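You operate a simulated robot arm through the tools that you are given. There is no shell and no other tool.

You are at the controls of a simulated two-armed robot. One attempt, no reset.

## Task
Shut and latch the fridge, clear its alarm and set +4.
Fine: one press of the alarm button, door shut; wait till the green lamp is lit.

Only the result counts: the job must be done as asked and must still hold three seconds after the hand-in. Knocking over, shifting, dropping, spilling or breaking anything else fails it.

## Robot
Two 7-joint arms with two-finger grippers on one trunk that stands fixed in place. Base frame: the origin is at the foot of the trunk, x ahead of it, y to its left, z up. Lengths are in m, angles in rad, forces in N, time in s.
The left shoulder is at [0.024, 0.175, 1.379], the right one opposite. With the tool pointing down near the work surface each hand reaches from about 0.1 to 0.76 m from the base axis, measured 20 degrees to its own side. Payload 2.94 kg a hand.
The TCP of each hand is the grasp point between the finger pads, 0.03 m short of the fingertips. In the tool frame z runs along the fingers and y along their closing line. The gripper opens to 0.138 m. The gripper's body begins 0.109 m behind the TCP.
Orientation is told as [roll, pitch, yaw] about the base's x, y, z axes, in that order, counted from this pose: with the fingers straight down and closing along the base's y, the tool's x points along the base's -x, its y along +y and its z along -z.

## Interface
- The arms move only by the tool send_rows. It takes "left_series", "right_series" or both (then of equal length, played together; a hand with none holds still); each is a list of rows, each a list of 7 numbers: the shift along the base's x, y, z in mm, then the turn, a rotation vector about the base's x, y, z in rad, then the finger opening in mm, from 0 to 138. In form: [[tx, ty, tz, rx, ry, rz, jaw], ...]. A call has 1 to 20 rows; each row shifts and turns the commanded pose from where the row before left it. A row lasts 0.2 s, in which the tool goes at most 0.05 m and 0.15 rad; a call with a longer step from one row to the next is refused whole, and so is a gripper value outside its range. A pose out of reach is approached as far as the arm can. The call stops where the force on the tool passes 40 N (or 10 N more than at its start, if that is more) or the arm is blocked; 0.2 s more then pass. The fingers move at their own pace and stop on an object; they squeeze with about 20 N. The grip force told is the motor's: it shows also when the fingers shut on nothing. Time passes only in rows, and 0.2 s behind the last, so rows that do not move let the fingers close. The reply holds the time, the measured pose of the TCP, the force on the tool along the base axes, the opening and the grip force, in the units named above and with some noise, with the torque about the TCP (base axes, N m) and any sound that the robot's microphone picked up, and new pictures: "show" is both (left out), scene, wrist or none (wrist: the cameras of the hands that moved).
- Cameras (640 x 400 px; columns grow to the right, rows downward): "scene" is now at [0.0523, 0.0284, 1.8514]; the picture's right is [0.39, -0.92, 0.00], its down [-0.73, -0.31, -0.62] and it looks along [0.57, 0.24, -0.79] (base axes); focal length 361 px, centre (320, 200). "left" rides on the left gripper at [0.071, -0.019, -0.146] in its tool frame; the picture's right is [0.26, 0.97, 0.00], its down [-0.85, 0.23, -0.48] and it looks along [-0.46, 0.12, 0.88] (tool axes); focal length 280 px, centre (320, 200). "right" rides on the right gripper at [0.071, 0.019, -0.146] in its tool frame; the picture's right is [-0.26, 0.97, 0.00], its down [-0.85, -0.23, -0.48] and it looks along [-0.46, -0.12, 0.88] (tool axes); focal length 280 px, centre (320, 200).
- move_column(by): slides the trunk up (or, below 0, down) by that many m; the arms and the scene camera ride with it, the base frame stays. It gives what a move gives, with no picture.
- pan_tilt(pan, tilt): turns the head with the scene camera to pan (to the left, within 2.094 rad either way) and tilt (down, from -0.506 to 1.204), counted from straight ahead of the robot. It gives what a move gives, and a new picture of the scene camera.
- locate(camera, pixels): for up to 12 pixels [column, row] of the newest picture of that camera ("zoom" is the newest enlarged one), the place [x, y, z] in the base frame of the surface seen there, good to about 0.002 m, but the place of the scene camera against the robot may be out by one fixed shift of up to 0.012 m in any direction. It takes no simulated time.
- close_up(camera, box): a new picture of the part [left, top, right, bottom] of that camera's present view, enlarged. It takes no simulated time.
- sign_off(): hands the job in; it is judged then, once.

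Leave the grippers open and the arms clear of the work at the hand-in unless told otherwise.

The tools are called after "Emit:" as name(argument=value, ...) on one line, values as JSON. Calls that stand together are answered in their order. send_rows: Moves the arms, as the interface text tells. Its arguments: {"type":"object","properties":{"left_series":{"type":"array","items":{"type":"array","items":{"type":"number"}}},"right_series":{"type":"array","items":{"type":"array","items":{"type":"number"}}},"show":{"type":"string","enum":["both","scene","wrist","none"]}},"required":[]} The other tools are called the same way: move_column (by) slides the trunk up or down; pan_tilt (pan, tilt) turns the head that bears the scene camera; locate (camera, pixels) gives the place of the surface under pixels of a picture; close_up (camera, box) takes an enlarged picture of a part of a camera's view; sign_off () hands the job in.

At the start:

```text
clock: 0.0
left_eef_pos: [0.4456, 0.5569, 1.3811]
left_ee_rot: [0.0, 0.0, 0.0]
left_wrist_force: [0.7, 0.1, -0.5]
left_moment: [-0.02, 0.02, -0.02]
left_opening: 0.1381
left_finger_force: 0.1
right_eef_pos: [0.4282, 0.0531, 1.3818]
right_ee_rot: [0.003, 0.001, 0.0]
right_wrist_force: [0.9, -0.3, -0.3]
right_moment: [0.03, 0.01, -0.01]
right_opening: 0.1383
right_finger_force: 0.1
trunk travel left (down, up): [-0.55, 0.184]
head pan, tilt: [0.398, 0.908]
```

scene: 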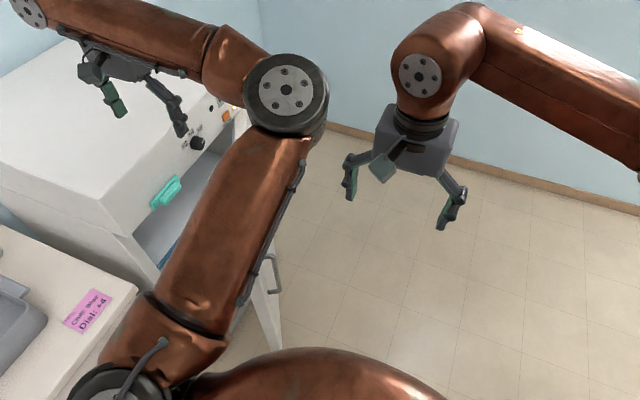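
right: 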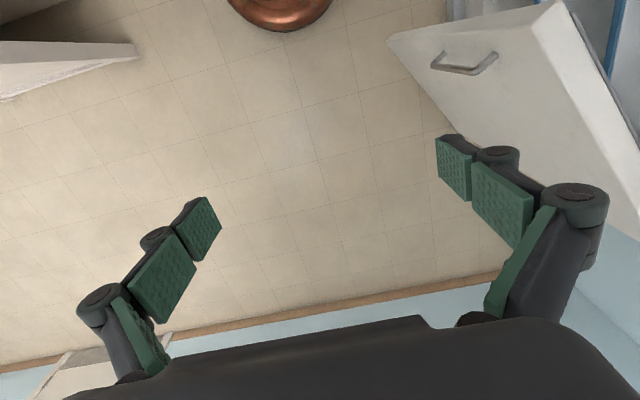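
left: 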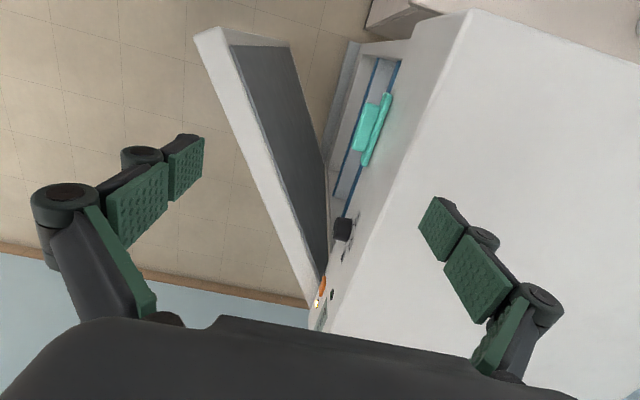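

I see a white fridge on the left, its front facing right (-y), with the door ajar, a knob, an orange item, a teal latch and a pink note. I'll take enlarged views to read the details.

Emit:
close_up(camera="scene", box=[130, 70, 290, 290])

Emit:
close_up(camera="scene", box=[0, 220, 160, 400])

Emit:
close_up(camera="left", box=[190, 20, 430, 340])

```text
1.82 times, centred on (210, 180) of scene
```

zoom: 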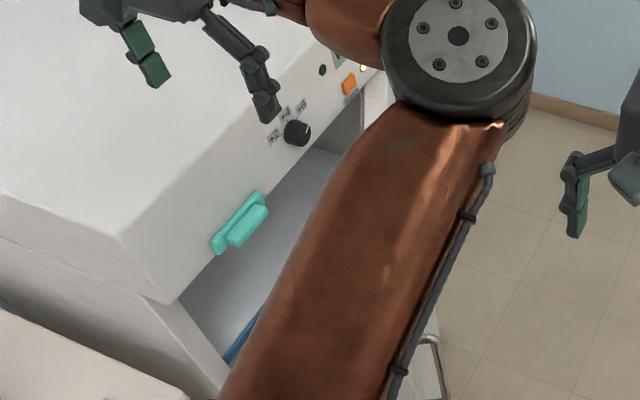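

```text
2.22 times, centred on (80, 310) of scene
```

zoom: 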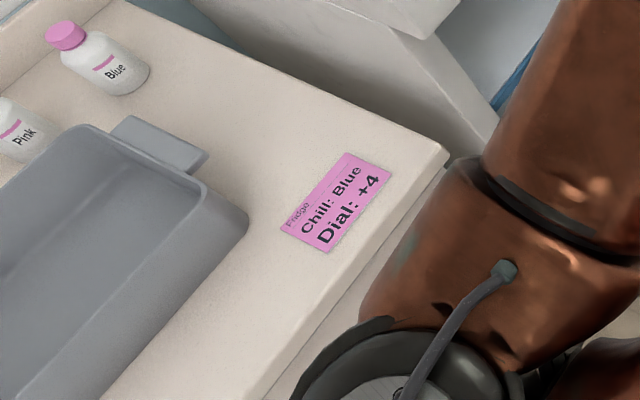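

```text
1.25 times, centred on (310, 180) of left
```

zoom: 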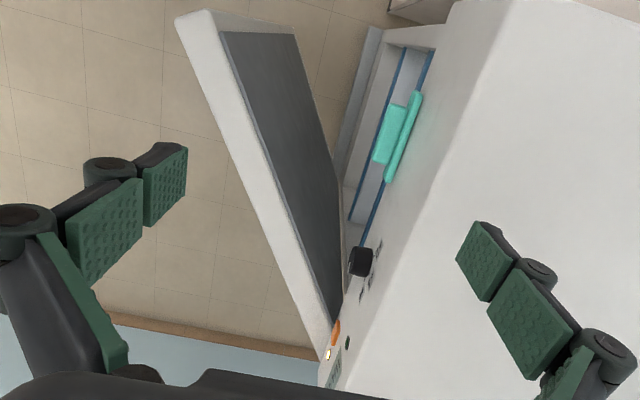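

The note reads "Fridge / Chill: Blue / Dial: +4". The order I've been given covers only door, latch, alarm and dial. Now I'll measure fridge features from the left wrist picture (close-ups take no time).

Emit:
locate(camera="left", pixels=[[470, 10], [400, 165], [368, 110], [375, 155], [386, 97], [343, 230], [322, 290], [332, 294], [210, 32], [308, 303], [325, 320], [500, 200]])

Emit:
locate(camera="scene", pixels=[[165, 195], [176, 182], [197, 143], [226, 116], [211, 107], [112, 235], [60, 180], [275, 270], [250, 330], [85, 310], [130, 280], [150, 255]])

Emit:
locate(camera="right", pixels=[[390, 40], [550, 5], [440, 65], [490, 60], [500, 130], [620, 200], [460, 10], [100, 50], [280, 10], [20, 90]])

Emit:
close_up(camera="left", box=[290, 200, 380, 350])

Emit:
close_up(camera="scene", box=[150, 90, 250, 220])

```text
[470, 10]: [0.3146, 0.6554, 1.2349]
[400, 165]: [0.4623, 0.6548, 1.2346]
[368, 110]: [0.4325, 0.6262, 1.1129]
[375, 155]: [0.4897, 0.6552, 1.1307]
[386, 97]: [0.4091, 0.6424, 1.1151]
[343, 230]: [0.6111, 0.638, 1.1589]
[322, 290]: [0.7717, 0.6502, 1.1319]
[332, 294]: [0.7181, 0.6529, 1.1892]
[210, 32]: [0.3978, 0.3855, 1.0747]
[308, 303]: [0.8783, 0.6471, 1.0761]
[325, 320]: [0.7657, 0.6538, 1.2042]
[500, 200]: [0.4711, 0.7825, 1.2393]
```

```text
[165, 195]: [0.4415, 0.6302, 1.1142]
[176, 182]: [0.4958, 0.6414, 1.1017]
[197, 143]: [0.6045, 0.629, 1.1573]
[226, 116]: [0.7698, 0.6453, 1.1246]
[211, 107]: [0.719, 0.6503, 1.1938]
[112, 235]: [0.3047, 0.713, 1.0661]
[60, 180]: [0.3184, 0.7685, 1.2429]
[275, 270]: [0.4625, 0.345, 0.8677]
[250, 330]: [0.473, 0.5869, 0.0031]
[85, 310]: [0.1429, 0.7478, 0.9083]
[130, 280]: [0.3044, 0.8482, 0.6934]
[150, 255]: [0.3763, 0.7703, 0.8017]
```

```text
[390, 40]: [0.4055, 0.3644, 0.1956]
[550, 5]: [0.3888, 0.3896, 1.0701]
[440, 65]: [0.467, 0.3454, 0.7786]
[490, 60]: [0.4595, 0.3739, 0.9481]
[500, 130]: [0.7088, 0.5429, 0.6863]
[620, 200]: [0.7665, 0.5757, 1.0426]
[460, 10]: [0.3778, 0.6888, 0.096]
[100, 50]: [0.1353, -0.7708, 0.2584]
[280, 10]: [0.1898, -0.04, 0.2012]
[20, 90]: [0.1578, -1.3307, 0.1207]
```

```text
2.67 times, centred on (335, 275) of left
```

zoom: 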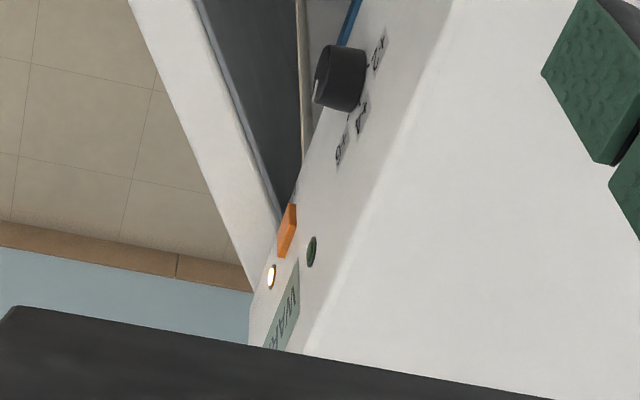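

```text
3.08 times, centred on (200, 155) of scene
```

zoom: 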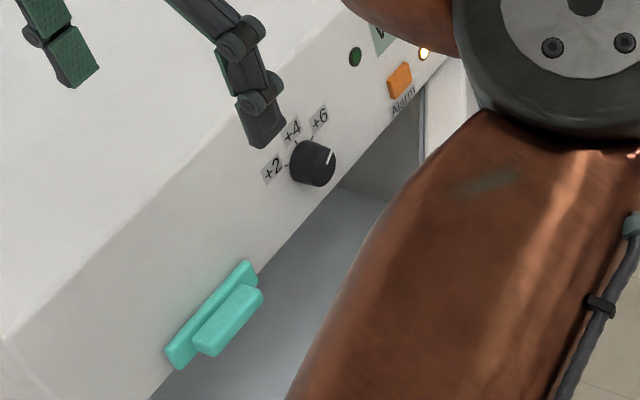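

Fridge front plane is at about y=0.655, top z≈1.24, fascia z 1.08–1.24. The door is hinged at x≈0.88 with its free edge at about (0.39, 0.385). The latch (teal) is at x≈0.45, z≈1.11, the knob at (0.61, 1.158), orange button at (0.77, 1.13). The dial seems to point near +6. I'll move the right hand away to the right and turn the left hand to point its fingers at +y in front of the fridge.

Emit:
send_rows(left_series=[[0, -25, 0, 0, 0, 0, 138], [0, -30, 0, 0, 0, 0, 138], [0, -30, 0, 0.142, 0, 0, 138], [0, -30, 0, 0.143, 0, 0, 138], [0, -30, 0, 0.143, 0, 0, 138], [0, -30, 0, 0.143, 0, 0, 138], [0, -20, 0, 0.143, 0, 0, 138], [0, 0, 0, 0.143, 0, 0, 138], [0, 0, 0, 0.143, 0, 0, 138], [0, 0, 0, 0.143, 0, 0, 138], [0, 0, 0, 0.143, 0, 0, 138], [0, 0, 0, 0.143, 0, 0, 138], [0, 0, 0, 0.1418, 0, 0, 138]], right_series=[[0, -40, 0, 0, 0, 0, 138], [0, -40, 0, 0, 0, 0, 138], [0, -40, 0, 0, 0, 0, 138], [0, -40, 0, 0, 0, 0, 138], [0, -40, 0, 0, 0, 0, 138], [0, -40, 0, 0, 0, 0, 138], [0, -40, 0, 0, 0, 0, 138], [0, -40, 0, 0, 0, 0, 138], [0, 0, 0, 0, 0, 0, 138], [0, 0, 0, 0, 0, 0, 138], [0, 0, 0, 0, 0, 0, 138], [0, 0, 0, 0, 0, 0, 138], [0, 0, 0, 0, 0, 0, 138]])

```text
clock: 2.8
left_eef_pos: [0.4427, 0.3702, 1.402]
left_ee_rot: [1.603, -0.039, 0.023]
left_wrist_force: [0.6, 0.4, -1.0]
left_moment: [-0.03, -0.01, 0.0]
left_opening: 0.138
left_finger_force: 0.2
right_eef_pos: [0.4282, -0.2668, 1.3805]
right_ee_rot: [0.002, 0.0, -0.001]
right_wrist_force: [0.2, -0.1, -0.7]
right_moment: [0.01, -0.01, 0.03]
right_opening: 0.1378
right_finger_force: 0.2
trunk travel left (down, up): [-0.55, 0.184]
head pan, tilt: [0.398, 0.908]
```

scene: 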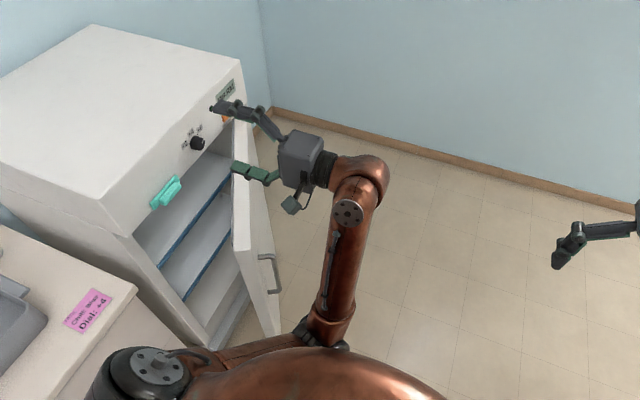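
right: 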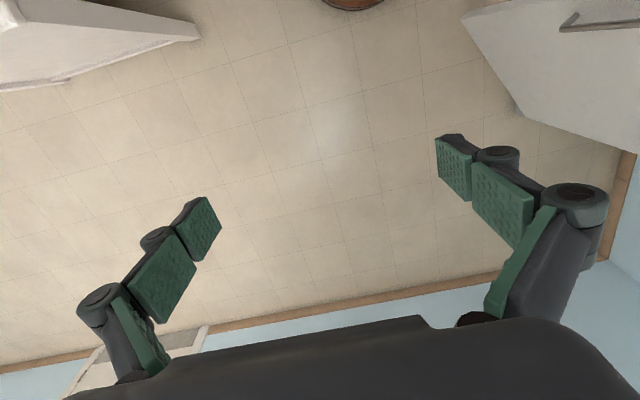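
left: 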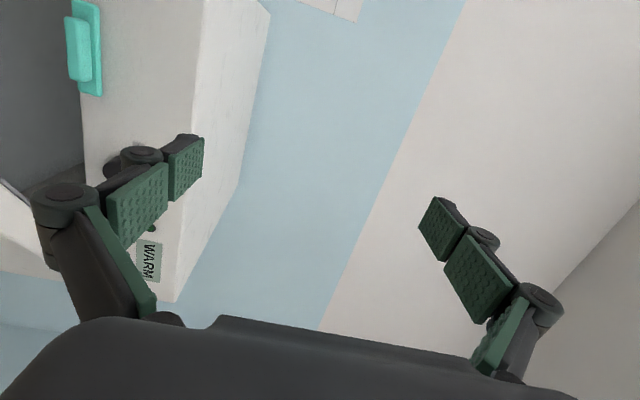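

Clear view now. The display reads WARM. I'll zoom into the latch, fascia, door edge and interior.

Emit:
close_up(camera="scene", box=[130, 165, 200, 220])

Emit:
close_up(camera="scene", box=[170, 75, 260, 160])

Emit:
close_up(camera="scene", box=[130, 160, 300, 350])

Emit:
close_up(camera="left", box=[40, 0, 180, 100])

Emit:
locate(camera="scene", pixels=[[233, 250], [272, 335], [236, 125], [281, 335], [272, 288], [265, 258], [103, 236], [150, 265], [155, 205], [177, 178], [170, 185], [252, 200]])

```text
7.27 times, centred on (165, 192) of scene
```

zoom: 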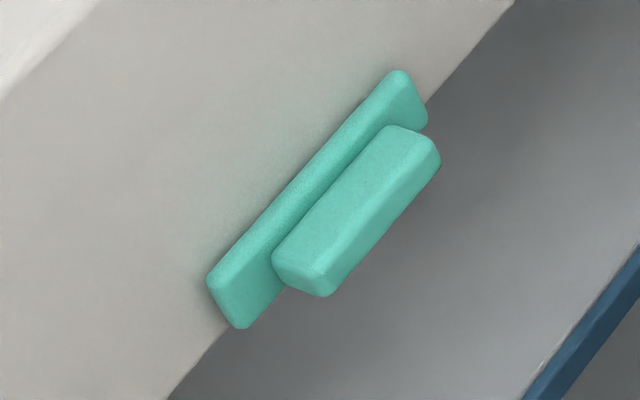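

```text
4.71 times, centred on (215, 118) of scene
```

zoom: 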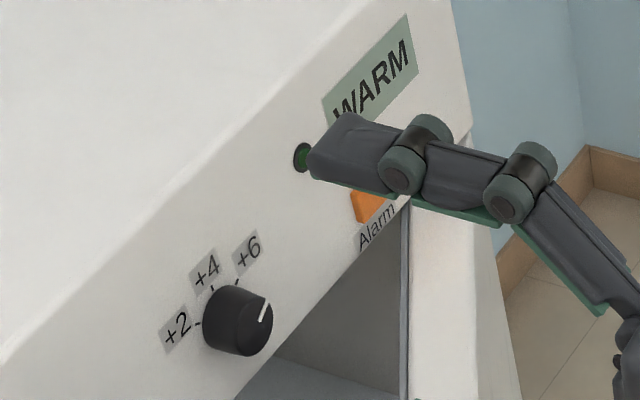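

```text
2.11 times, centred on (215, 255) of scene
```

zoom: 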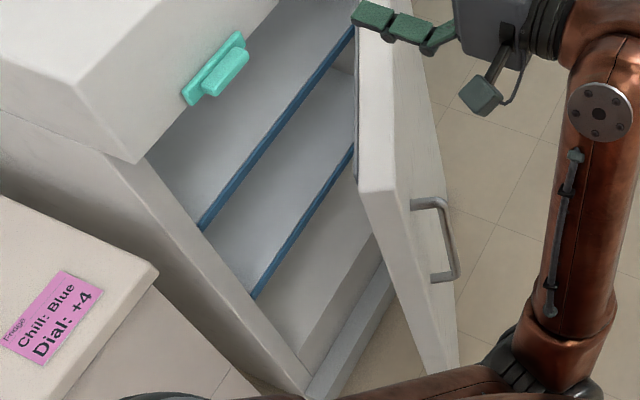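

```text
4.00 times, centred on (110, 50) of left
```

zoom: 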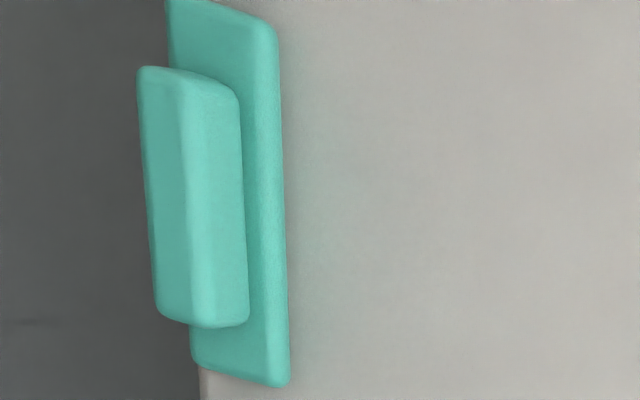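

```text
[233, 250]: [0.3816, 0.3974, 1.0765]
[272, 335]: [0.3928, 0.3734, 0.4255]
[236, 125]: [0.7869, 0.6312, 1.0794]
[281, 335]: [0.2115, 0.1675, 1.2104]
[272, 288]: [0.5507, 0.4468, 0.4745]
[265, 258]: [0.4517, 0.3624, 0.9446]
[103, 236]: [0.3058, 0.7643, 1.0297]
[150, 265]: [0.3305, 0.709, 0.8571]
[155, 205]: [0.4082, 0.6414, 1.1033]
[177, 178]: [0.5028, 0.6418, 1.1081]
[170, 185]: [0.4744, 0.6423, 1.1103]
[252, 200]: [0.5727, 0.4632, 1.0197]
```

The latch is a horizontal teal plate with a grip bar, just above the door opening (z≈1.09–1.125). It looks like it slides down across the door. The knob points past +6, clockwise. Shelves are clear, and the door outer handle is at (0.45, 0.36, ~0.8–0.95). Next I close the left fingers, back off in -y and come down in front of the door at z≈1.02, above the handle.

Emit:
send_rows(left_series=[[0, -30, 0, 0, 0, 0, 0], [0, -35, 0, 0, 0, 0, 0], [0, -35, 0, 0, 0, 0, 0], [0, -20, -10, 0, 0, 0, 0], [0, 0, -40, 0, 0, 0, 0], [0, 0, -40, 0, 0, 0, 0], [0, 0, -40, 0, 0, 0, 0], [0, 0, -40, 0, 0, 0, 0], [0, 0, -40, 0, 0, 0, 0], [0, 0, -40, 0, 0, 0, 0], [0, 0, -40, 0, 0, 0, 0], [0, 0, -40, 0, 0, 0, 0], [0, 0, -31, 0, 0, 0, 0], [0, 0, 0, 0, 0, 0, 0]])

```text
clock: 5.2
left_eef_pos: [0.4573, 0.2922, 1.1183]
left_ee_rot: [1.708, -0.042, 0.027]
left_wrist_force: [-0.1, 0.3, -0.4]
left_moment: [-0.01, 0.0, 0.03]
left_opening: 0.0001
left_finger_force: 20.0
right_eef_pos: [0.4273, -0.2669, 1.3803]
right_ee_rot: [0.004, 0.0, 0.0]
right_wrist_force: [0.7, 0.7, 0.1]
right_moment: [0.0, 0.01, 0.01]
right_opening: 0.1381
right_finger_force: 0.0
trunk travel left (down, up): [-0.55, 0.184]
head pan, tilt: [0.398, 0.908]
stopped in row 12 (left hand): the arm was blocked; the commanded pose is now the measured one
```

scene: 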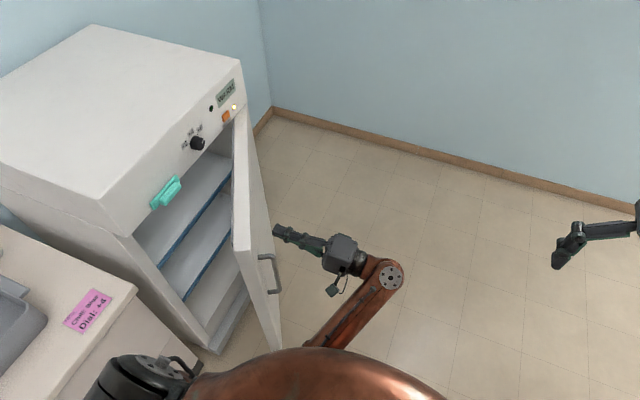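
left: 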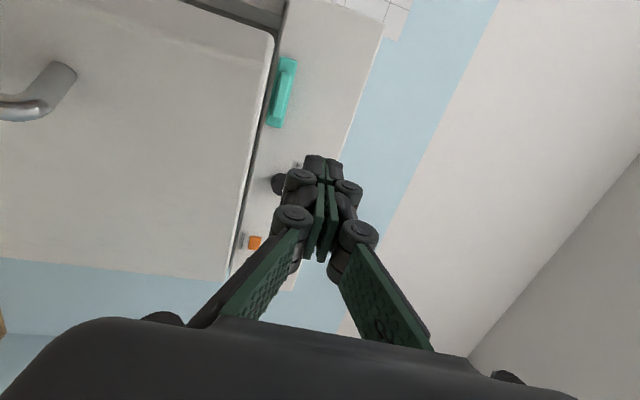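

The arm got blocked near a joint limit (the roll drifted to 1.71). I'll ease the hand to a 45° down tilt while backing away to keep clear of the door, then continue down.

Emit:
send_rows(left_series=[[0, -5, 0, -0.14, 0, 0, 0], [0, -5, 0, -0.14, 0, 0, 0], [0, 0, 0, -0.14, 0, 0, 0], [0, 0, -10, -0.14, 0, 0, 0], [0, 0, -10, -0.14, 0, 0, 0], [0, 0, -10, -0.14, 0.02, 0, 0], [0, 0, -20, -0.1, 0.02, 0, 0], [0, 0, -20, 0, 0, 0, 0], [0, 0, 0, 0, 0, 0, 0]])

```text
clock: 6.0
left_eef_pos: [0.4568, 0.3403, 1.1339]
left_ee_rot: [1.479, -0.049, 0.077]
left_wrist_force: [-0.5, 0.2, -0.6]
left_moment: [-0.03, 0.03, -0.04]
left_opening: 0.0
left_finger_force: 20.6
right_eef_pos: [0.4273, -0.266, 1.3804]
right_ee_rot: [0.0, 0.0, 0.0]
right_wrist_force: [0.2, -0.1, -0.4]
right_moment: [-0.02, 0.03, -0.02]
right_opening: 0.1382
right_finger_force: 0.0
trunk travel left (down, up): [-0.55, 0.184]
head pan, tilt: [0.398, 0.908]
stopped in row 3 (left hand): the arm was blocked; the commanded pose is now the measured one
```

scene: 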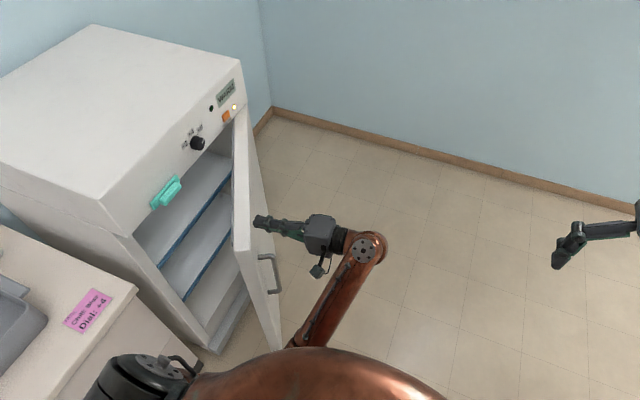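
left: 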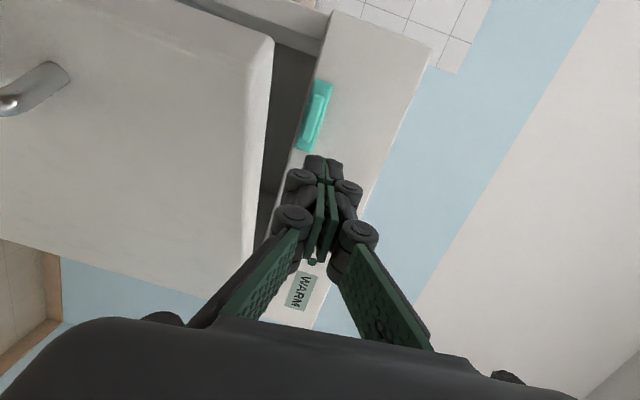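

Still limited by the arm posture. I'll go back up where it moved freely, rotate toward fingers-down tilt there, and then descend.

Emit:
send_rows(left_series=[[0, 0, 30, 0, 0, 0, 0], [0, 0, 40, 0, 0, 0, 0], [0, 0, 40, -0.1, 0, 0, 0], [0, 0, 40, -0.14, 0, 0, 0], [0, 0, 40, -0.14, 0, 0, 0], [0, 0, 0, -0.14, 0, 0, 0], [0, 0, 0, -0.14, 0, 0, 0], [0, 0, 0, 0, 0, 0, 0]])

```text
clock: 7.8
left_eef_pos: [0.4566, 0.3405, 1.3226]
left_ee_rot: [0.82, 0.011, 0.086]
left_wrist_force: [0.0, -0.4, 0.4]
left_moment: [0.01, 0.01, -0.01]
left_opening: 0.0002
left_finger_force: 20.6
right_eef_pos: [0.427, -0.2672, 1.3812]
right_ee_rot: [0.001, 0.0, 0.001]
right_wrist_force: [0.5, 0.8, 1.0]
right_moment: [-0.02, -0.03, 0.03]
right_opening: 0.138
right_finger_force: 0.1
trunk travel left (down, up): [-0.55, 0.184]
head pan, tilt: [0.398, 0.908]
```

scene: 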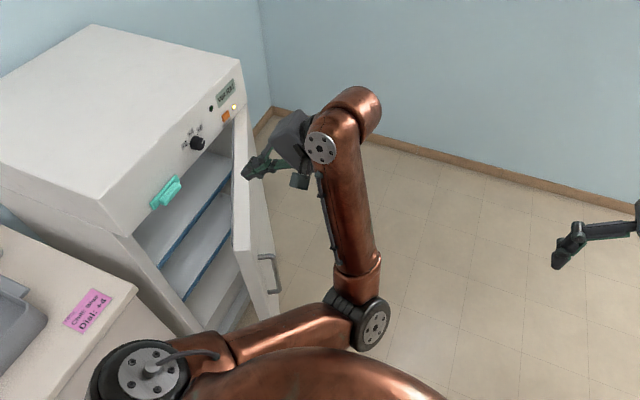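
left: 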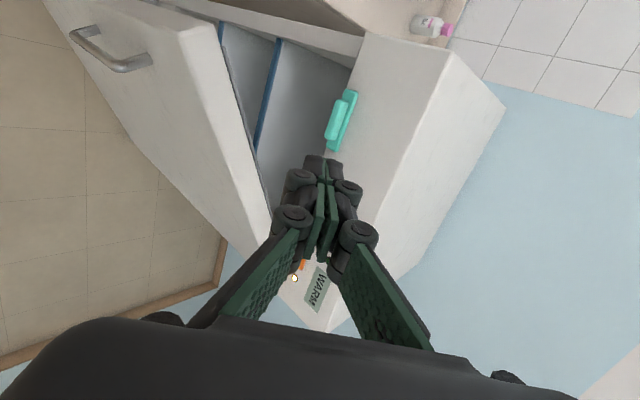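

Now tracking well. Backing to y≈0.26, and descending to z≈1.04.

Emit:
send_rows(left_series=[[0, -30, 0, 0, 0, 0, 0], [0, -40, -10, 0, 0, 0, 0], [0, -10, -35, 0, 0, 0, 0], [0, 0, -40, 0, 0, 0, 0], [0, 0, -40, 0, 0, 0, 0], [0, 0, -40, 0, 0, 0, 0], [0, 0, -40, 0, 0, 0, 0], [0, 0, -40, 0, 0, 0, 0], [0, 0, -35, 0, 0, 0, 0], [0, 0, 0, 0, 0, 0, 0]])

```text
clock: 9.6
left_eef_pos: [0.4837, 0.3904, 1.1446]
left_ee_rot: [0.937, -0.062, 0.155]
left_wrist_force: [0.0, 0.5, 0.0]
left_moment: [-0.03, 0.0, 0.0]
left_opening: 0.0
left_finger_force: 20.0
left hand out of reach, approached as far as the arm can: row 1, 2, 3
right_eef_pos: [0.4271, -0.2652, 1.3809]
right_ee_rot: [0.003, 0.001, 0.0]
right_wrist_force: [0.2, 0.5, 0.9]
right_moment: [0.0, -0.04, 0.03]
right_opening: 0.138
right_finger_force: 0.0
trunk travel left (down, up): [-0.55, 0.184]
head pan, tilt: [0.398, 0.908]
stopped in row 8 (left hand): the arm was blocked; the commanded pose is now the measured one
```

scene: 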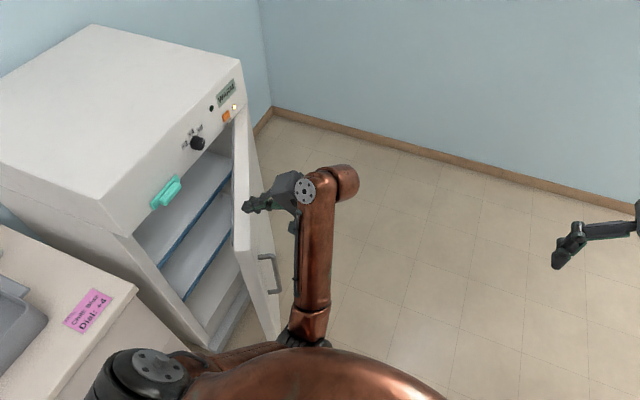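
left: 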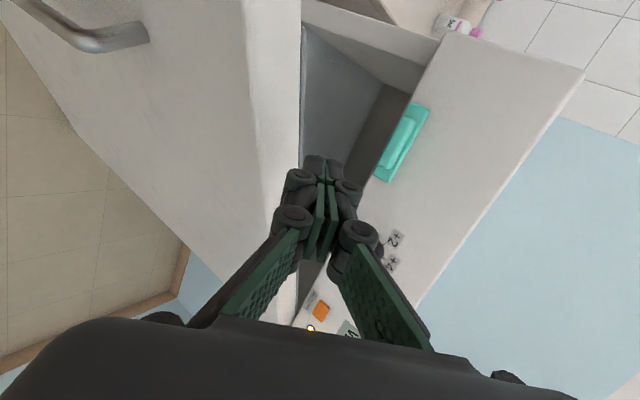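

The left arm cannot fold to y<0.34 at this x, but farther out in x there is room. At x≈0.62 the door's outer face is at y≈0.49, so I'll push there: up slightly, over to x≈0.62, y≈0.34.

Emit:
send_rows(left_series=[[10, 0, 35, 0, 0, 0, 0], [30, 0, 30, 0, 0, 0, 0], [40, -10, 0, 0, 0, 0, 0], [40, -20, 0, 0, 0, 0, 0], [30, -20, 0, 0, 0, 0, 0], [0, 0, 0, 0, 0, 0, 0]])

```text
clock: 10.9
left_eef_pos: [0.6331, 0.3381, 1.2094]
left_ee_rot: [0.934, -0.062, 0.154]
left_wrist_force: [0.0, 0.1, -0.2]
left_moment: [-0.01, 0.01, -0.03]
left_opening: 0.0001
left_finger_force: 20.0
right_eef_pos: [0.4266, -0.2665, 1.3796]
right_ee_rot: [0.002, 0.0, 0.0]
right_wrist_force: [0.1, -0.7, 0.6]
right_moment: [-0.04, -0.01, 0.04]
right_opening: 0.138
right_finger_force: 0.1
trunk travel left (down, up): [-0.55, 0.184]
head pan, tilt: [0.398, 0.908]
```

scene: 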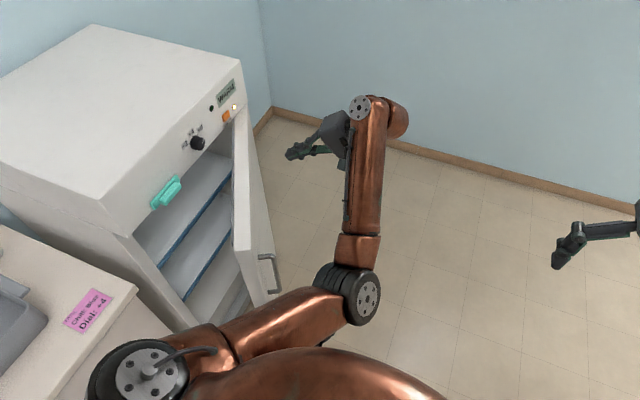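
left: 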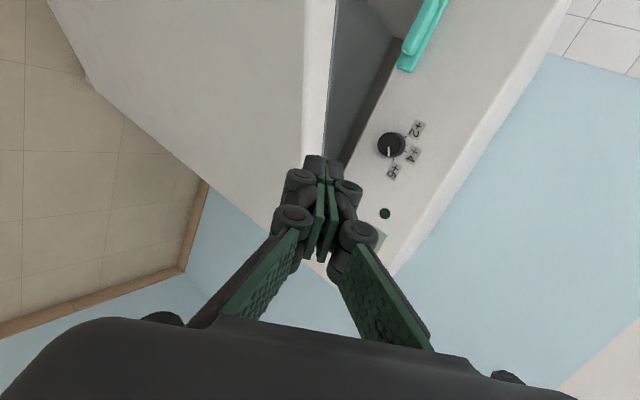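

Tracks exactly. Now descend to z≈1.04 there.

Emit:
send_rows(left_series=[[0, 0, -35, 0, 0, 0, 0], [0, 0, -40, 0, 0, 0, 0], [0, 0, -40, 0, 0, 0, 0], [0, 0, -40, 0, 0, 0, 0], [0, 0, -15, 0, 0, 0, 0], [0, 0, 0, 0, 0, 0, 0]])

```text
clock: 12.3
left_eef_pos: [0.6349, 0.3355, 1.0375]
left_ee_rot: [0.934, -0.062, 0.153]
left_wrist_force: [-0.2, 0.1, -0.7]
left_moment: [-0.01, 0.02, 0.03]
left_opening: 0.0
left_finger_force: 20.2
right_eef_pos: [0.4264, -0.2671, 1.3803]
right_ee_rot: [0.001, 0.001, 0.002]
right_wrist_force: [0.0, 0.1, -0.1]
right_moment: [0.0, -0.03, -0.04]
right_opening: 0.1382
right_finger_force: 0.1
trunk travel left (down, up): [-0.55, 0.184]
head pan, tilt: [0.398, 0.908]
```

scene: 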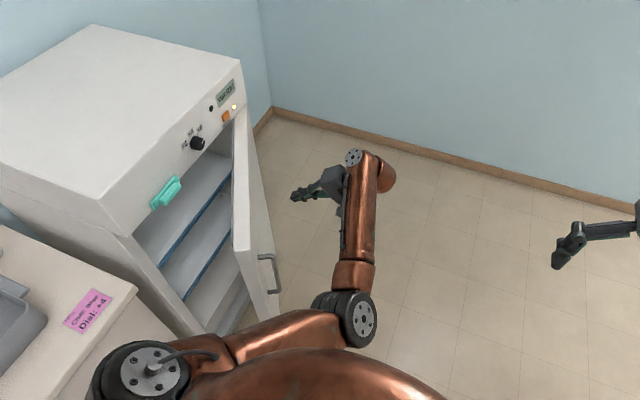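
left: 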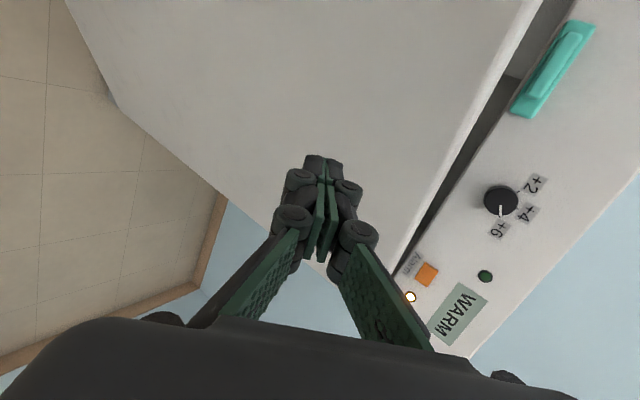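

Excellent view of the controls. I'll zoom and locate them from this left wrist camera.

Emit:
close_up(camera="left", box=[470, 160, 560, 250])

Emit:
locate(camera="left", pixels=[[501, 200], [500, 213], [499, 228], [525, 213], [533, 185], [427, 274], [485, 276], [411, 297], [555, 70], [590, 30], [518, 110], [520, 195]])

Emit:
close_up(camera="left", box=[380, 220, 520, 340])

Emit:
close_up(camera="left", box=[490, 0, 630, 130])

```text
4.44 times, centred on (515, 205) of left
```

zoom: 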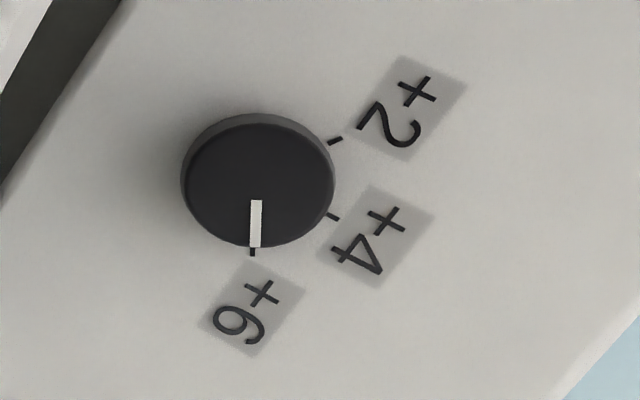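

```text
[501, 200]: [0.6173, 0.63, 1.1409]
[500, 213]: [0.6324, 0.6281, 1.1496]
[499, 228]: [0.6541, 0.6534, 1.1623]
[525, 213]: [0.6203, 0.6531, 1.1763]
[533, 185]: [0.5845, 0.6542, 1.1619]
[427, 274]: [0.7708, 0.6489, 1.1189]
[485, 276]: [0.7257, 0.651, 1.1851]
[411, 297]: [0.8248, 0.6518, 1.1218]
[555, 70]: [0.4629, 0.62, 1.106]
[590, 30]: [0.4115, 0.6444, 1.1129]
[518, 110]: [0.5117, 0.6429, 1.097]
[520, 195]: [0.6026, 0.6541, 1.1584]
```

```text
3.33 times, centred on (450, 280) of left
```

zoom: 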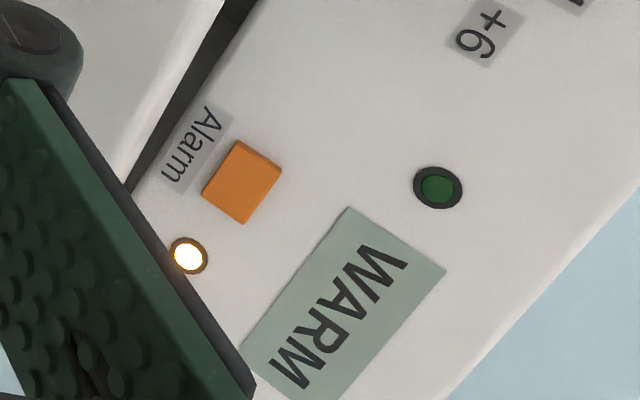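

```text
3.08 times, centred on (560, 65) of left
```

zoom: 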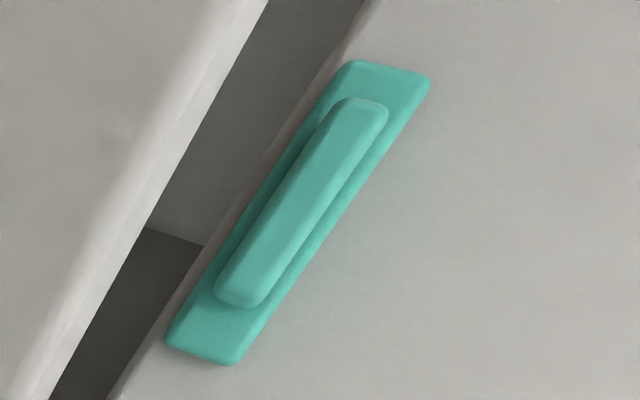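

The knob points at +6; the +4 mark is about 60° counter-clockwise. The green lamp is dark and the amber one lit. Now I push the door: first approach 120 mm in +y, then slowly.

Emit:
send_rows(left_series=[[0, 20, 0, 0, 0, 0, 0], [0, 25, 0, 0, 0, 0, 0], [0, 25, 0, 0, 0, 0, 0], [0, 20, 0, 0, 0, 0, 0], [0, 15, 0, 0, 0, 0, 0], [0, 10, 0, 0, 0, 0, 0], [-2, 10, 0, 0, 0, 0, 0], [-2, 10, 0, 0, 0, 0, 0], [-2, 10, 0, 0, 0, 0, 0], [-2, 10, 0, 0, 0, 0, 0], [-2, 10, 0, 0, 0, 0, 0], [-2, 10, 0, 0, 0, 0, 0], [-2, 10, 0, 0, 0, 0, 0], [-2, 10, 0, 0, 0, 0, 0]])

```text
clock: 15.3
left_eef_pos: [0.6179, 0.5339, 1.0375]
left_ee_rot: [0.935, -0.061, 0.155]
left_wrist_force: [0.1, 0.0, 0.0]
left_moment: [0.0, 0.01, -0.01]
left_opening: 0.0
left_finger_force: 20.3
right_eef_pos: [0.4277, -0.2662, 1.3803]
right_ee_rot: [0.002, 0.001, 0.0]
right_wrist_force: [0.3, 0.1, 0.0]
right_moment: [-0.01, -0.02, 0.02]
right_opening: 0.138
right_finger_force: 0.2
trunk travel left (down, up): [-0.55, 0.184]
head pan, tilt: [0.398, 0.908]
```

scene: 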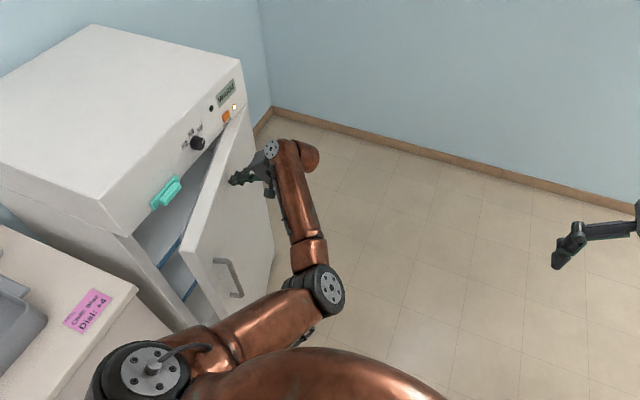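
left: 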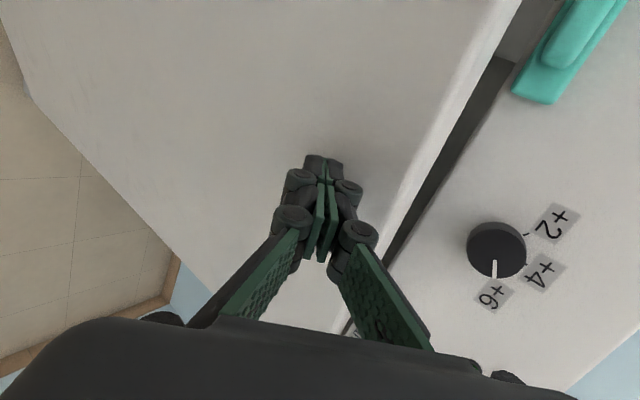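

The door is closing with little resistance. Continue, drifting toward the free edge.

Emit:
send_rows(left_series=[[-6, 8, 0, 0, 0, 0, 0], [-6, 8, 0, 0, 0, 0, 0], [-6, 8, 0, 0, 0, 0, 0], [-6, 8, 0, 0, 0, 0, 0], [-6, 8, 0, 0, 0, 0, 0], [-6, 8, 0, 0, 0, 0, 0], [-6, 8, 0, 0, 0, 0, 0], [-6, 8, 0, 0, 0, 0, 0]])

```text
clock: 17.1
left_eef_pos: [0.5695, 0.5986, 1.0378]
left_ee_rot: [0.934, -0.061, 0.152]
left_wrist_force: [-0.7, 0.3, -0.8]
left_moment: [-0.03, 0.01, 0.02]
left_opening: 0.0
left_finger_force: 19.9
right_eef_pos: [0.4264, -0.2664, 1.3796]
right_ee_rot: [0.001, 0.0, 0.001]
right_wrist_force: [0.2, -0.3, 0.0]
right_moment: [-0.03, 0.02, -0.02]
right_opening: 0.1379
right_finger_force: 0.0
trunk travel left (down, up): [-0.55, 0.184]
head pan, tilt: [0.398, 0.908]
```

scene: 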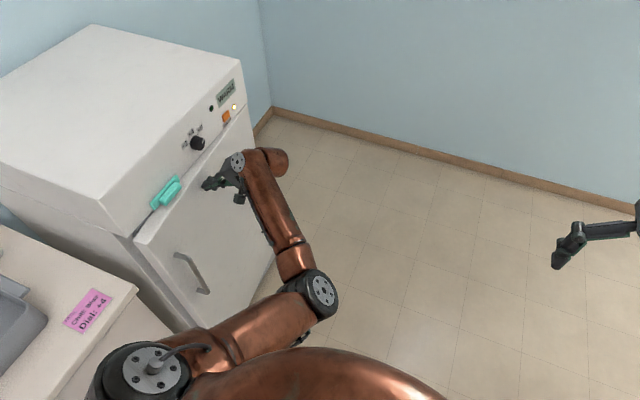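
left: 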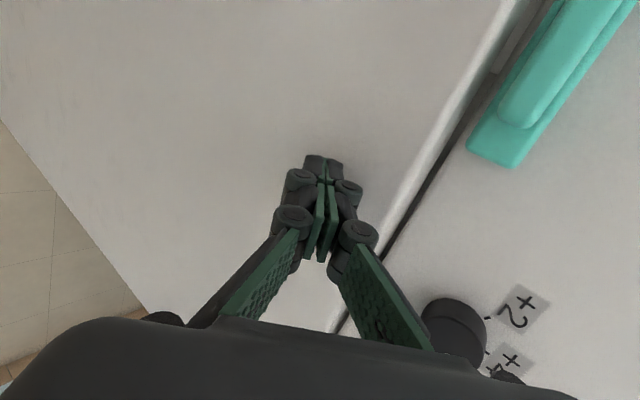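

Nearly shut. I push straight +y in small steps at x≈0.56 (between latch and knob) until I feel the stop.

Emit:
send_rows(left_series=[[-2, 6, 0, 0, 0, 0, 0], [-2, 6, 0, 0, 0, 0, 0], [-2, 6, 0, 0, 0, 0, 0], [-2, 5, 0, 0, 0, 0, 0], [-2, 4, 0, 0, 0, 0, 0], [0, 4, 0, 0, 0, 0, 0], [0, 3, 0, 0, 0, 0, 0], [0, 0, 0, 0, 0, 0, 0]])

```text
clock: 18.9
left_eef_pos: [0.5601, 0.6297, 1.0376]
left_ee_rot: [0.934, -0.06, 0.154]
left_wrist_force: [0.3, -3.0, -1.3]
left_moment: [-0.04, 0.03, -0.04]
left_opening: 0.0
left_finger_force: 19.6
right_eef_pos: [0.4287, -0.2677, 1.3804]
right_ee_rot: [0.005, 0.002, 0.001]
right_wrist_force: [-0.2, -0.2, -0.5]
right_moment: [-0.02, 0.0, -0.02]
right_opening: 0.1381
right_finger_force: 0.2
trunk travel left (down, up): [-0.55, 0.184]
head pan, tilt: [0.398, 0.908]
```

scene: 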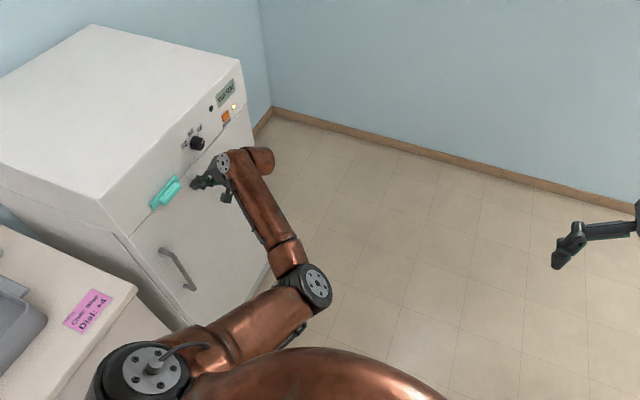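
left: 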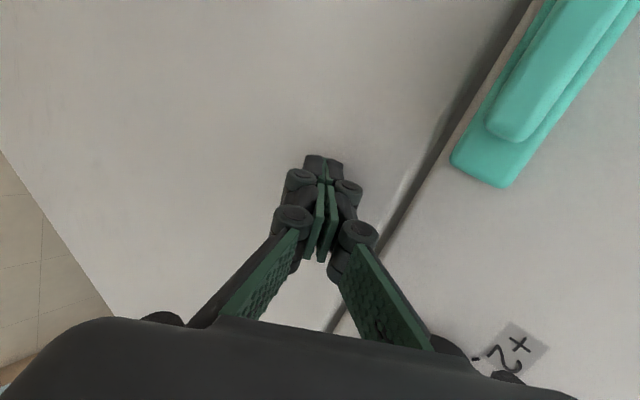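

Force of about 3 N now: it's near or at the stop. I push a few mm more with a firmer press to see whether the door seats.

Emit:
send_rows(left_series=[[0, 2, 0, 0, 0, 0, 0], [0, 2, 0, 0, 0, 0, 0], [0, 2, 0, 0, 0, 0, 0], [0, 2, 0, 0, 0, 0, 0], [0, 0, 0, 0, 0, 0, 0]])

Emit:
locate(camera="left", pixels=[[430, 140], [300, 100], [460, 60], [560, 200], [480, 110], [200, 100]])

```text
clock: 20.2
left_eef_pos: [0.5608, 0.6318, 1.0376]
left_ee_rot: [0.926, -0.061, 0.149]
left_wrist_force: [-2.9, -22.0, 7.3]
left_moment: [0.05, -0.03, -0.09]
left_opening: 0.0
left_finger_force: 20.1
right_eef_pos: [0.4258, -0.2688, 1.3806]
right_ee_rot: [0.005, -0.003, 0.005]
right_wrist_force: [-0.7, -0.4, -0.3]
right_moment: [0.01, -0.03, 0.01]
right_opening: 0.138
right_finger_force: 0.1
trunk travel left (down, up): [-0.55, 0.184]
head pan, tilt: [0.398, 0.908]
stopped in row 5 (left hand): the force on the tool passed its limit at 40 N (the readings are from after the stop); the commanded pose is now the measured one
```

scene: 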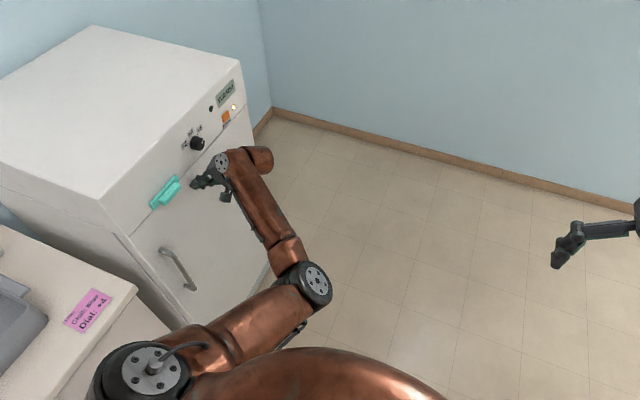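
left: 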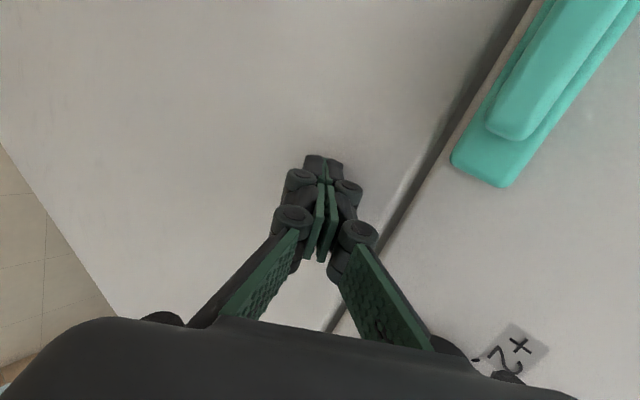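

```text
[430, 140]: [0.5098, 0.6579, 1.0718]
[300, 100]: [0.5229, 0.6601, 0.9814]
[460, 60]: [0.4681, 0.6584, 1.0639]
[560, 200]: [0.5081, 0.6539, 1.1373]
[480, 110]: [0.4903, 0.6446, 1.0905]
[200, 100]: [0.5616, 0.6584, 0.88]
```

The door face now lies at y≈0.659, flush with the fascia, with a firm stop. I back off by ~80 mm and see whether the door stays, and look at the latch.

Emit:
send_rows(left_series=[[0, -10, 0, 0, 0, 0, 0], [0, -30, 0, 0, 0, 0, 0], [0, -40, 0, 0, 0, 0, 0], [0, -20, 20, 0, 0, 0, 0], [0, 0, 0, 0, 0, 0, 0], [0, 0, 0, 0, 0, 0, 0]])

Emit:
close_up(camera="scene", box=[120, 150, 240, 270])

Emit:
close_up(camera="left", box=[400, 0, 640, 200])

```text
clock: 21.6
left_eef_pos: [0.5599, 0.5351, 1.0553]
left_ee_rot: [0.927, -0.059, 0.153]
left_wrist_force: [0.2, 0.0, 0.4]
left_moment: [-0.02, -0.02, 0.0]
left_opening: 0.0001
left_finger_force: 19.6
right_eef_pos: [0.4281, -0.2658, 1.3809]
right_ee_rot: [0.001, 0.0, 0.003]
right_wrist_force: [1.3, -0.6, -0.1]
right_moment: [0.0, 0.02, 0.0]
right_opening: 0.1379
right_finger_force: 0.1
trunk travel left (down, up): [-0.55, 0.184]
head pan, tilt: [0.398, 0.908]
```

scene: 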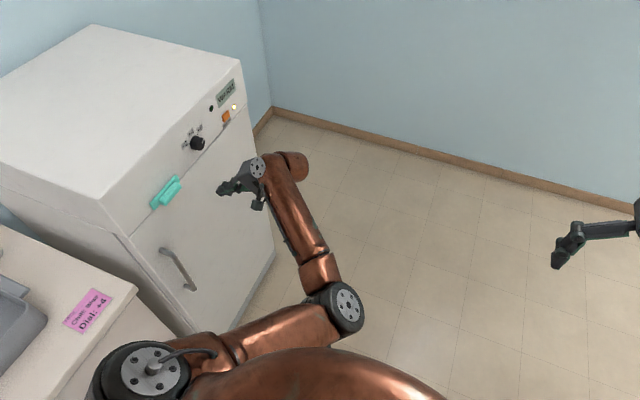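
left: 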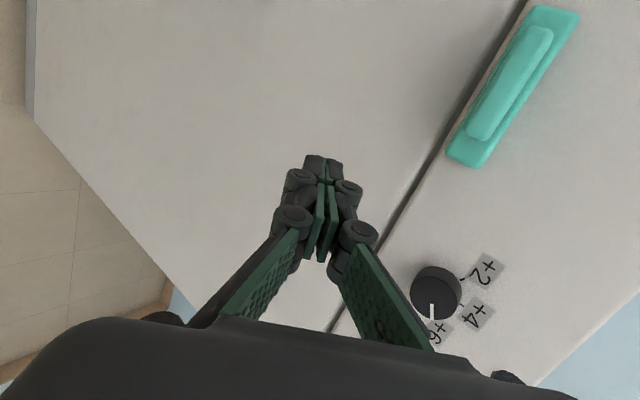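

```text
3.33 times, centred on (180, 210) of scene
```

zoom: 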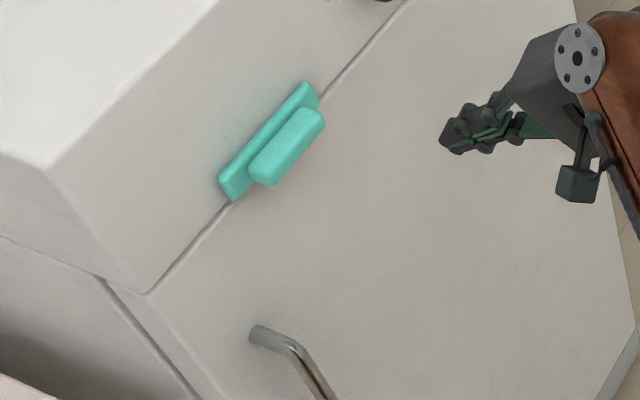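

```text
2.00 times, centred on (520, 100) of left
```

zoom: 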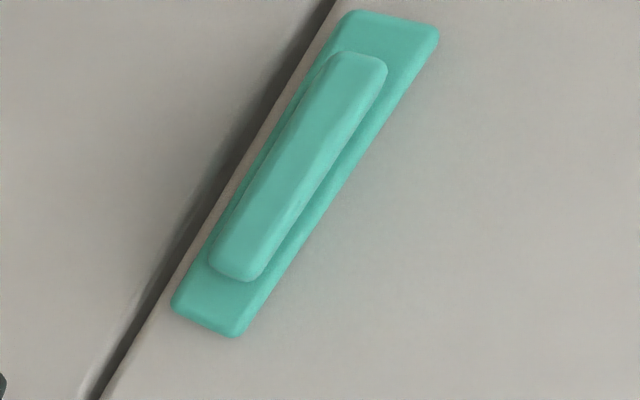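

The door stays shut. I'll locate the latch corners precisely, then come at it from above.

Emit:
locate(camera="zoom", pixels=[[350, 15], [435, 40], [175, 305], [240, 330], [355, 60], [380, 75], [230, 265], [260, 270], [310, 165], [340, 165], [250, 200], [60, 100]])

Emit:
locate(camera="left", pixels=[[436, 287], [432, 309], [430, 318], [461, 302], [461, 278], [442, 330], [475, 315], [488, 267]])

```text
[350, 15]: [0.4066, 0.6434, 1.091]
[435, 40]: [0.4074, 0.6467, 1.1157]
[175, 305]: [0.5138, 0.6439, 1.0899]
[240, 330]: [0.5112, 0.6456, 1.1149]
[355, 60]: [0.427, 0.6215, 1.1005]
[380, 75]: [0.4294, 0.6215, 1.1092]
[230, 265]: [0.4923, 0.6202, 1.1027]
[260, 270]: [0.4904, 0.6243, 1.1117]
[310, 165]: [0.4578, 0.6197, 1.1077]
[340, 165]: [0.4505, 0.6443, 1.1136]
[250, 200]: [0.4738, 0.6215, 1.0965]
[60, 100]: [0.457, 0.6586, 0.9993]
```

```text
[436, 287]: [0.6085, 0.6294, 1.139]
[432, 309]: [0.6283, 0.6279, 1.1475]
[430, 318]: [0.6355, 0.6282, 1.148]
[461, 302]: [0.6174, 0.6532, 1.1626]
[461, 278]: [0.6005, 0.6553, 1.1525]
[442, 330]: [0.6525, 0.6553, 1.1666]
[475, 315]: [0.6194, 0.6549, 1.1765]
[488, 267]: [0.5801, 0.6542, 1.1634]
```

Latch: plate x 0.405–0.515, z 1.089–1.116. Grip bar x 0.425–0.493, z 1.094–1.112, y 0.62–0.645. It might slide down or turn, so I'll grip the bar (fingers along +y, closing along z) and test gently. First align the hand in front of it at y≈0.50.

Emit:
send_rows(left_series=[[0, -20, 10, 0, 0, -0.15, 60], [-20, -15, 10, 0, 0.06, 0, 60], [-20, 0, 10, 0.12, 0, 0, 60], [-20, 0, 10, 0.13, 0, 0, 60], [-20, 0, 7, 0.13, 0, 0, 60], [-20, 0, 0, 0.13, 0, 0, 60], [0, 0, 0, 0.13, 0, 0, 60], [0, 0, 0, 0, 0, 0, 60], [0, 0, 0, 0, 0, 0, 60]])

```text
clock: 22.7
left_eef_pos: [0.4844, 0.564, 1.1633]
left_ee_rot: [1.372, -0.063, 0.066]
left_wrist_force: [0.4, -0.1, -0.7]
left_moment: [0.0, 0.02, 0.0]
left_opening: 0.0602
left_finger_force: 0.1
right_eef_pos: [0.4278, -0.2661, 1.3808]
right_ee_rot: [0.001, 0.0, 0.002]
right_wrist_force: [-0.1, 0.8, -0.1]
right_moment: [-0.02, 0.01, 0.01]
right_opening: 0.1381
right_finger_force: 0.0
trunk travel left (down, up): [-0.55, 0.184]
head pan, tilt: [0.398, 0.908]
stopped in row 5 (left hand): the arm was blocked; the commanded pose is now the measured one
```

scene: 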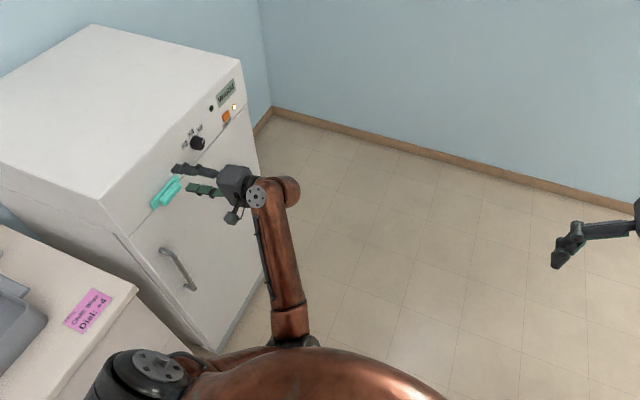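
left: 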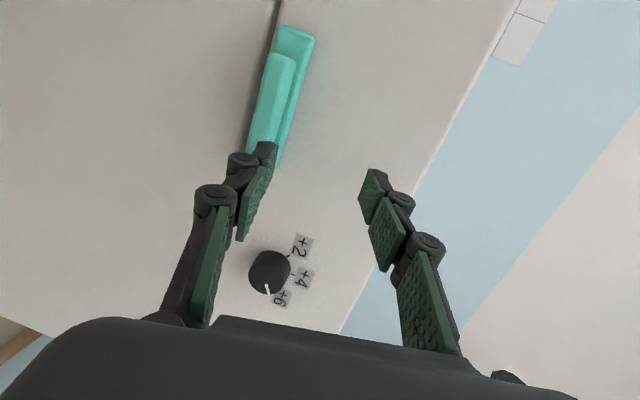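

The near-horizontal finger pose is limited with the shoulder so high above the work. I'll back the hand off and tilt down again, then lower the trunk so the shoulder is level with the fascia.

Emit:
send_rows(left_series=[[10, -20, 0, -0.1, 0, 0, 60], [15, -30, 10, -0.14, 0, 0, 60], [15, -30, 10, -0.14, 0, 0, 60], [15, -20, 10, -0.06, 0, 0, 60], [0, 0, 0, 0, 0, 0, 60], [0, 0, 0, 0, 0, 0, 60]])

```text
clock: 24.1
left_eef_pos: [0.5413, 0.4641, 1.1931]
left_ee_rot: [0.928, -0.026, 0.088]
left_wrist_force: [0.4, -0.4, -0.3]
left_moment: [0.03, 0.02, 0.0]
left_opening: 0.0602
left_finger_force: 0.1
right_eef_pos: [0.4276, -0.2666, 1.3804]
right_ee_rot: [0.002, -0.001, 0.002]
right_wrist_force: [-0.5, -0.1, 0.9]
right_moment: [0.0, 0.01, 0.02]
right_opening: 0.1383
right_finger_force: 0.0
trunk travel left (down, up): [-0.55, 0.184]
head pan, tilt: [0.398, 0.908]
```

scene: 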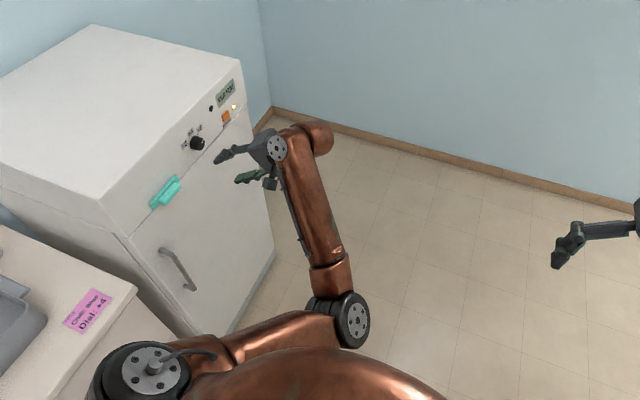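
left: 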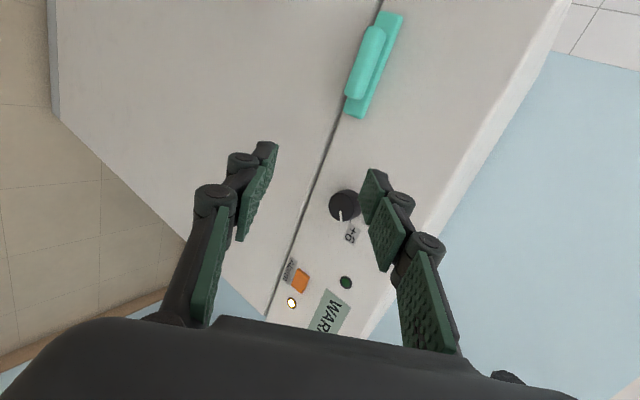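

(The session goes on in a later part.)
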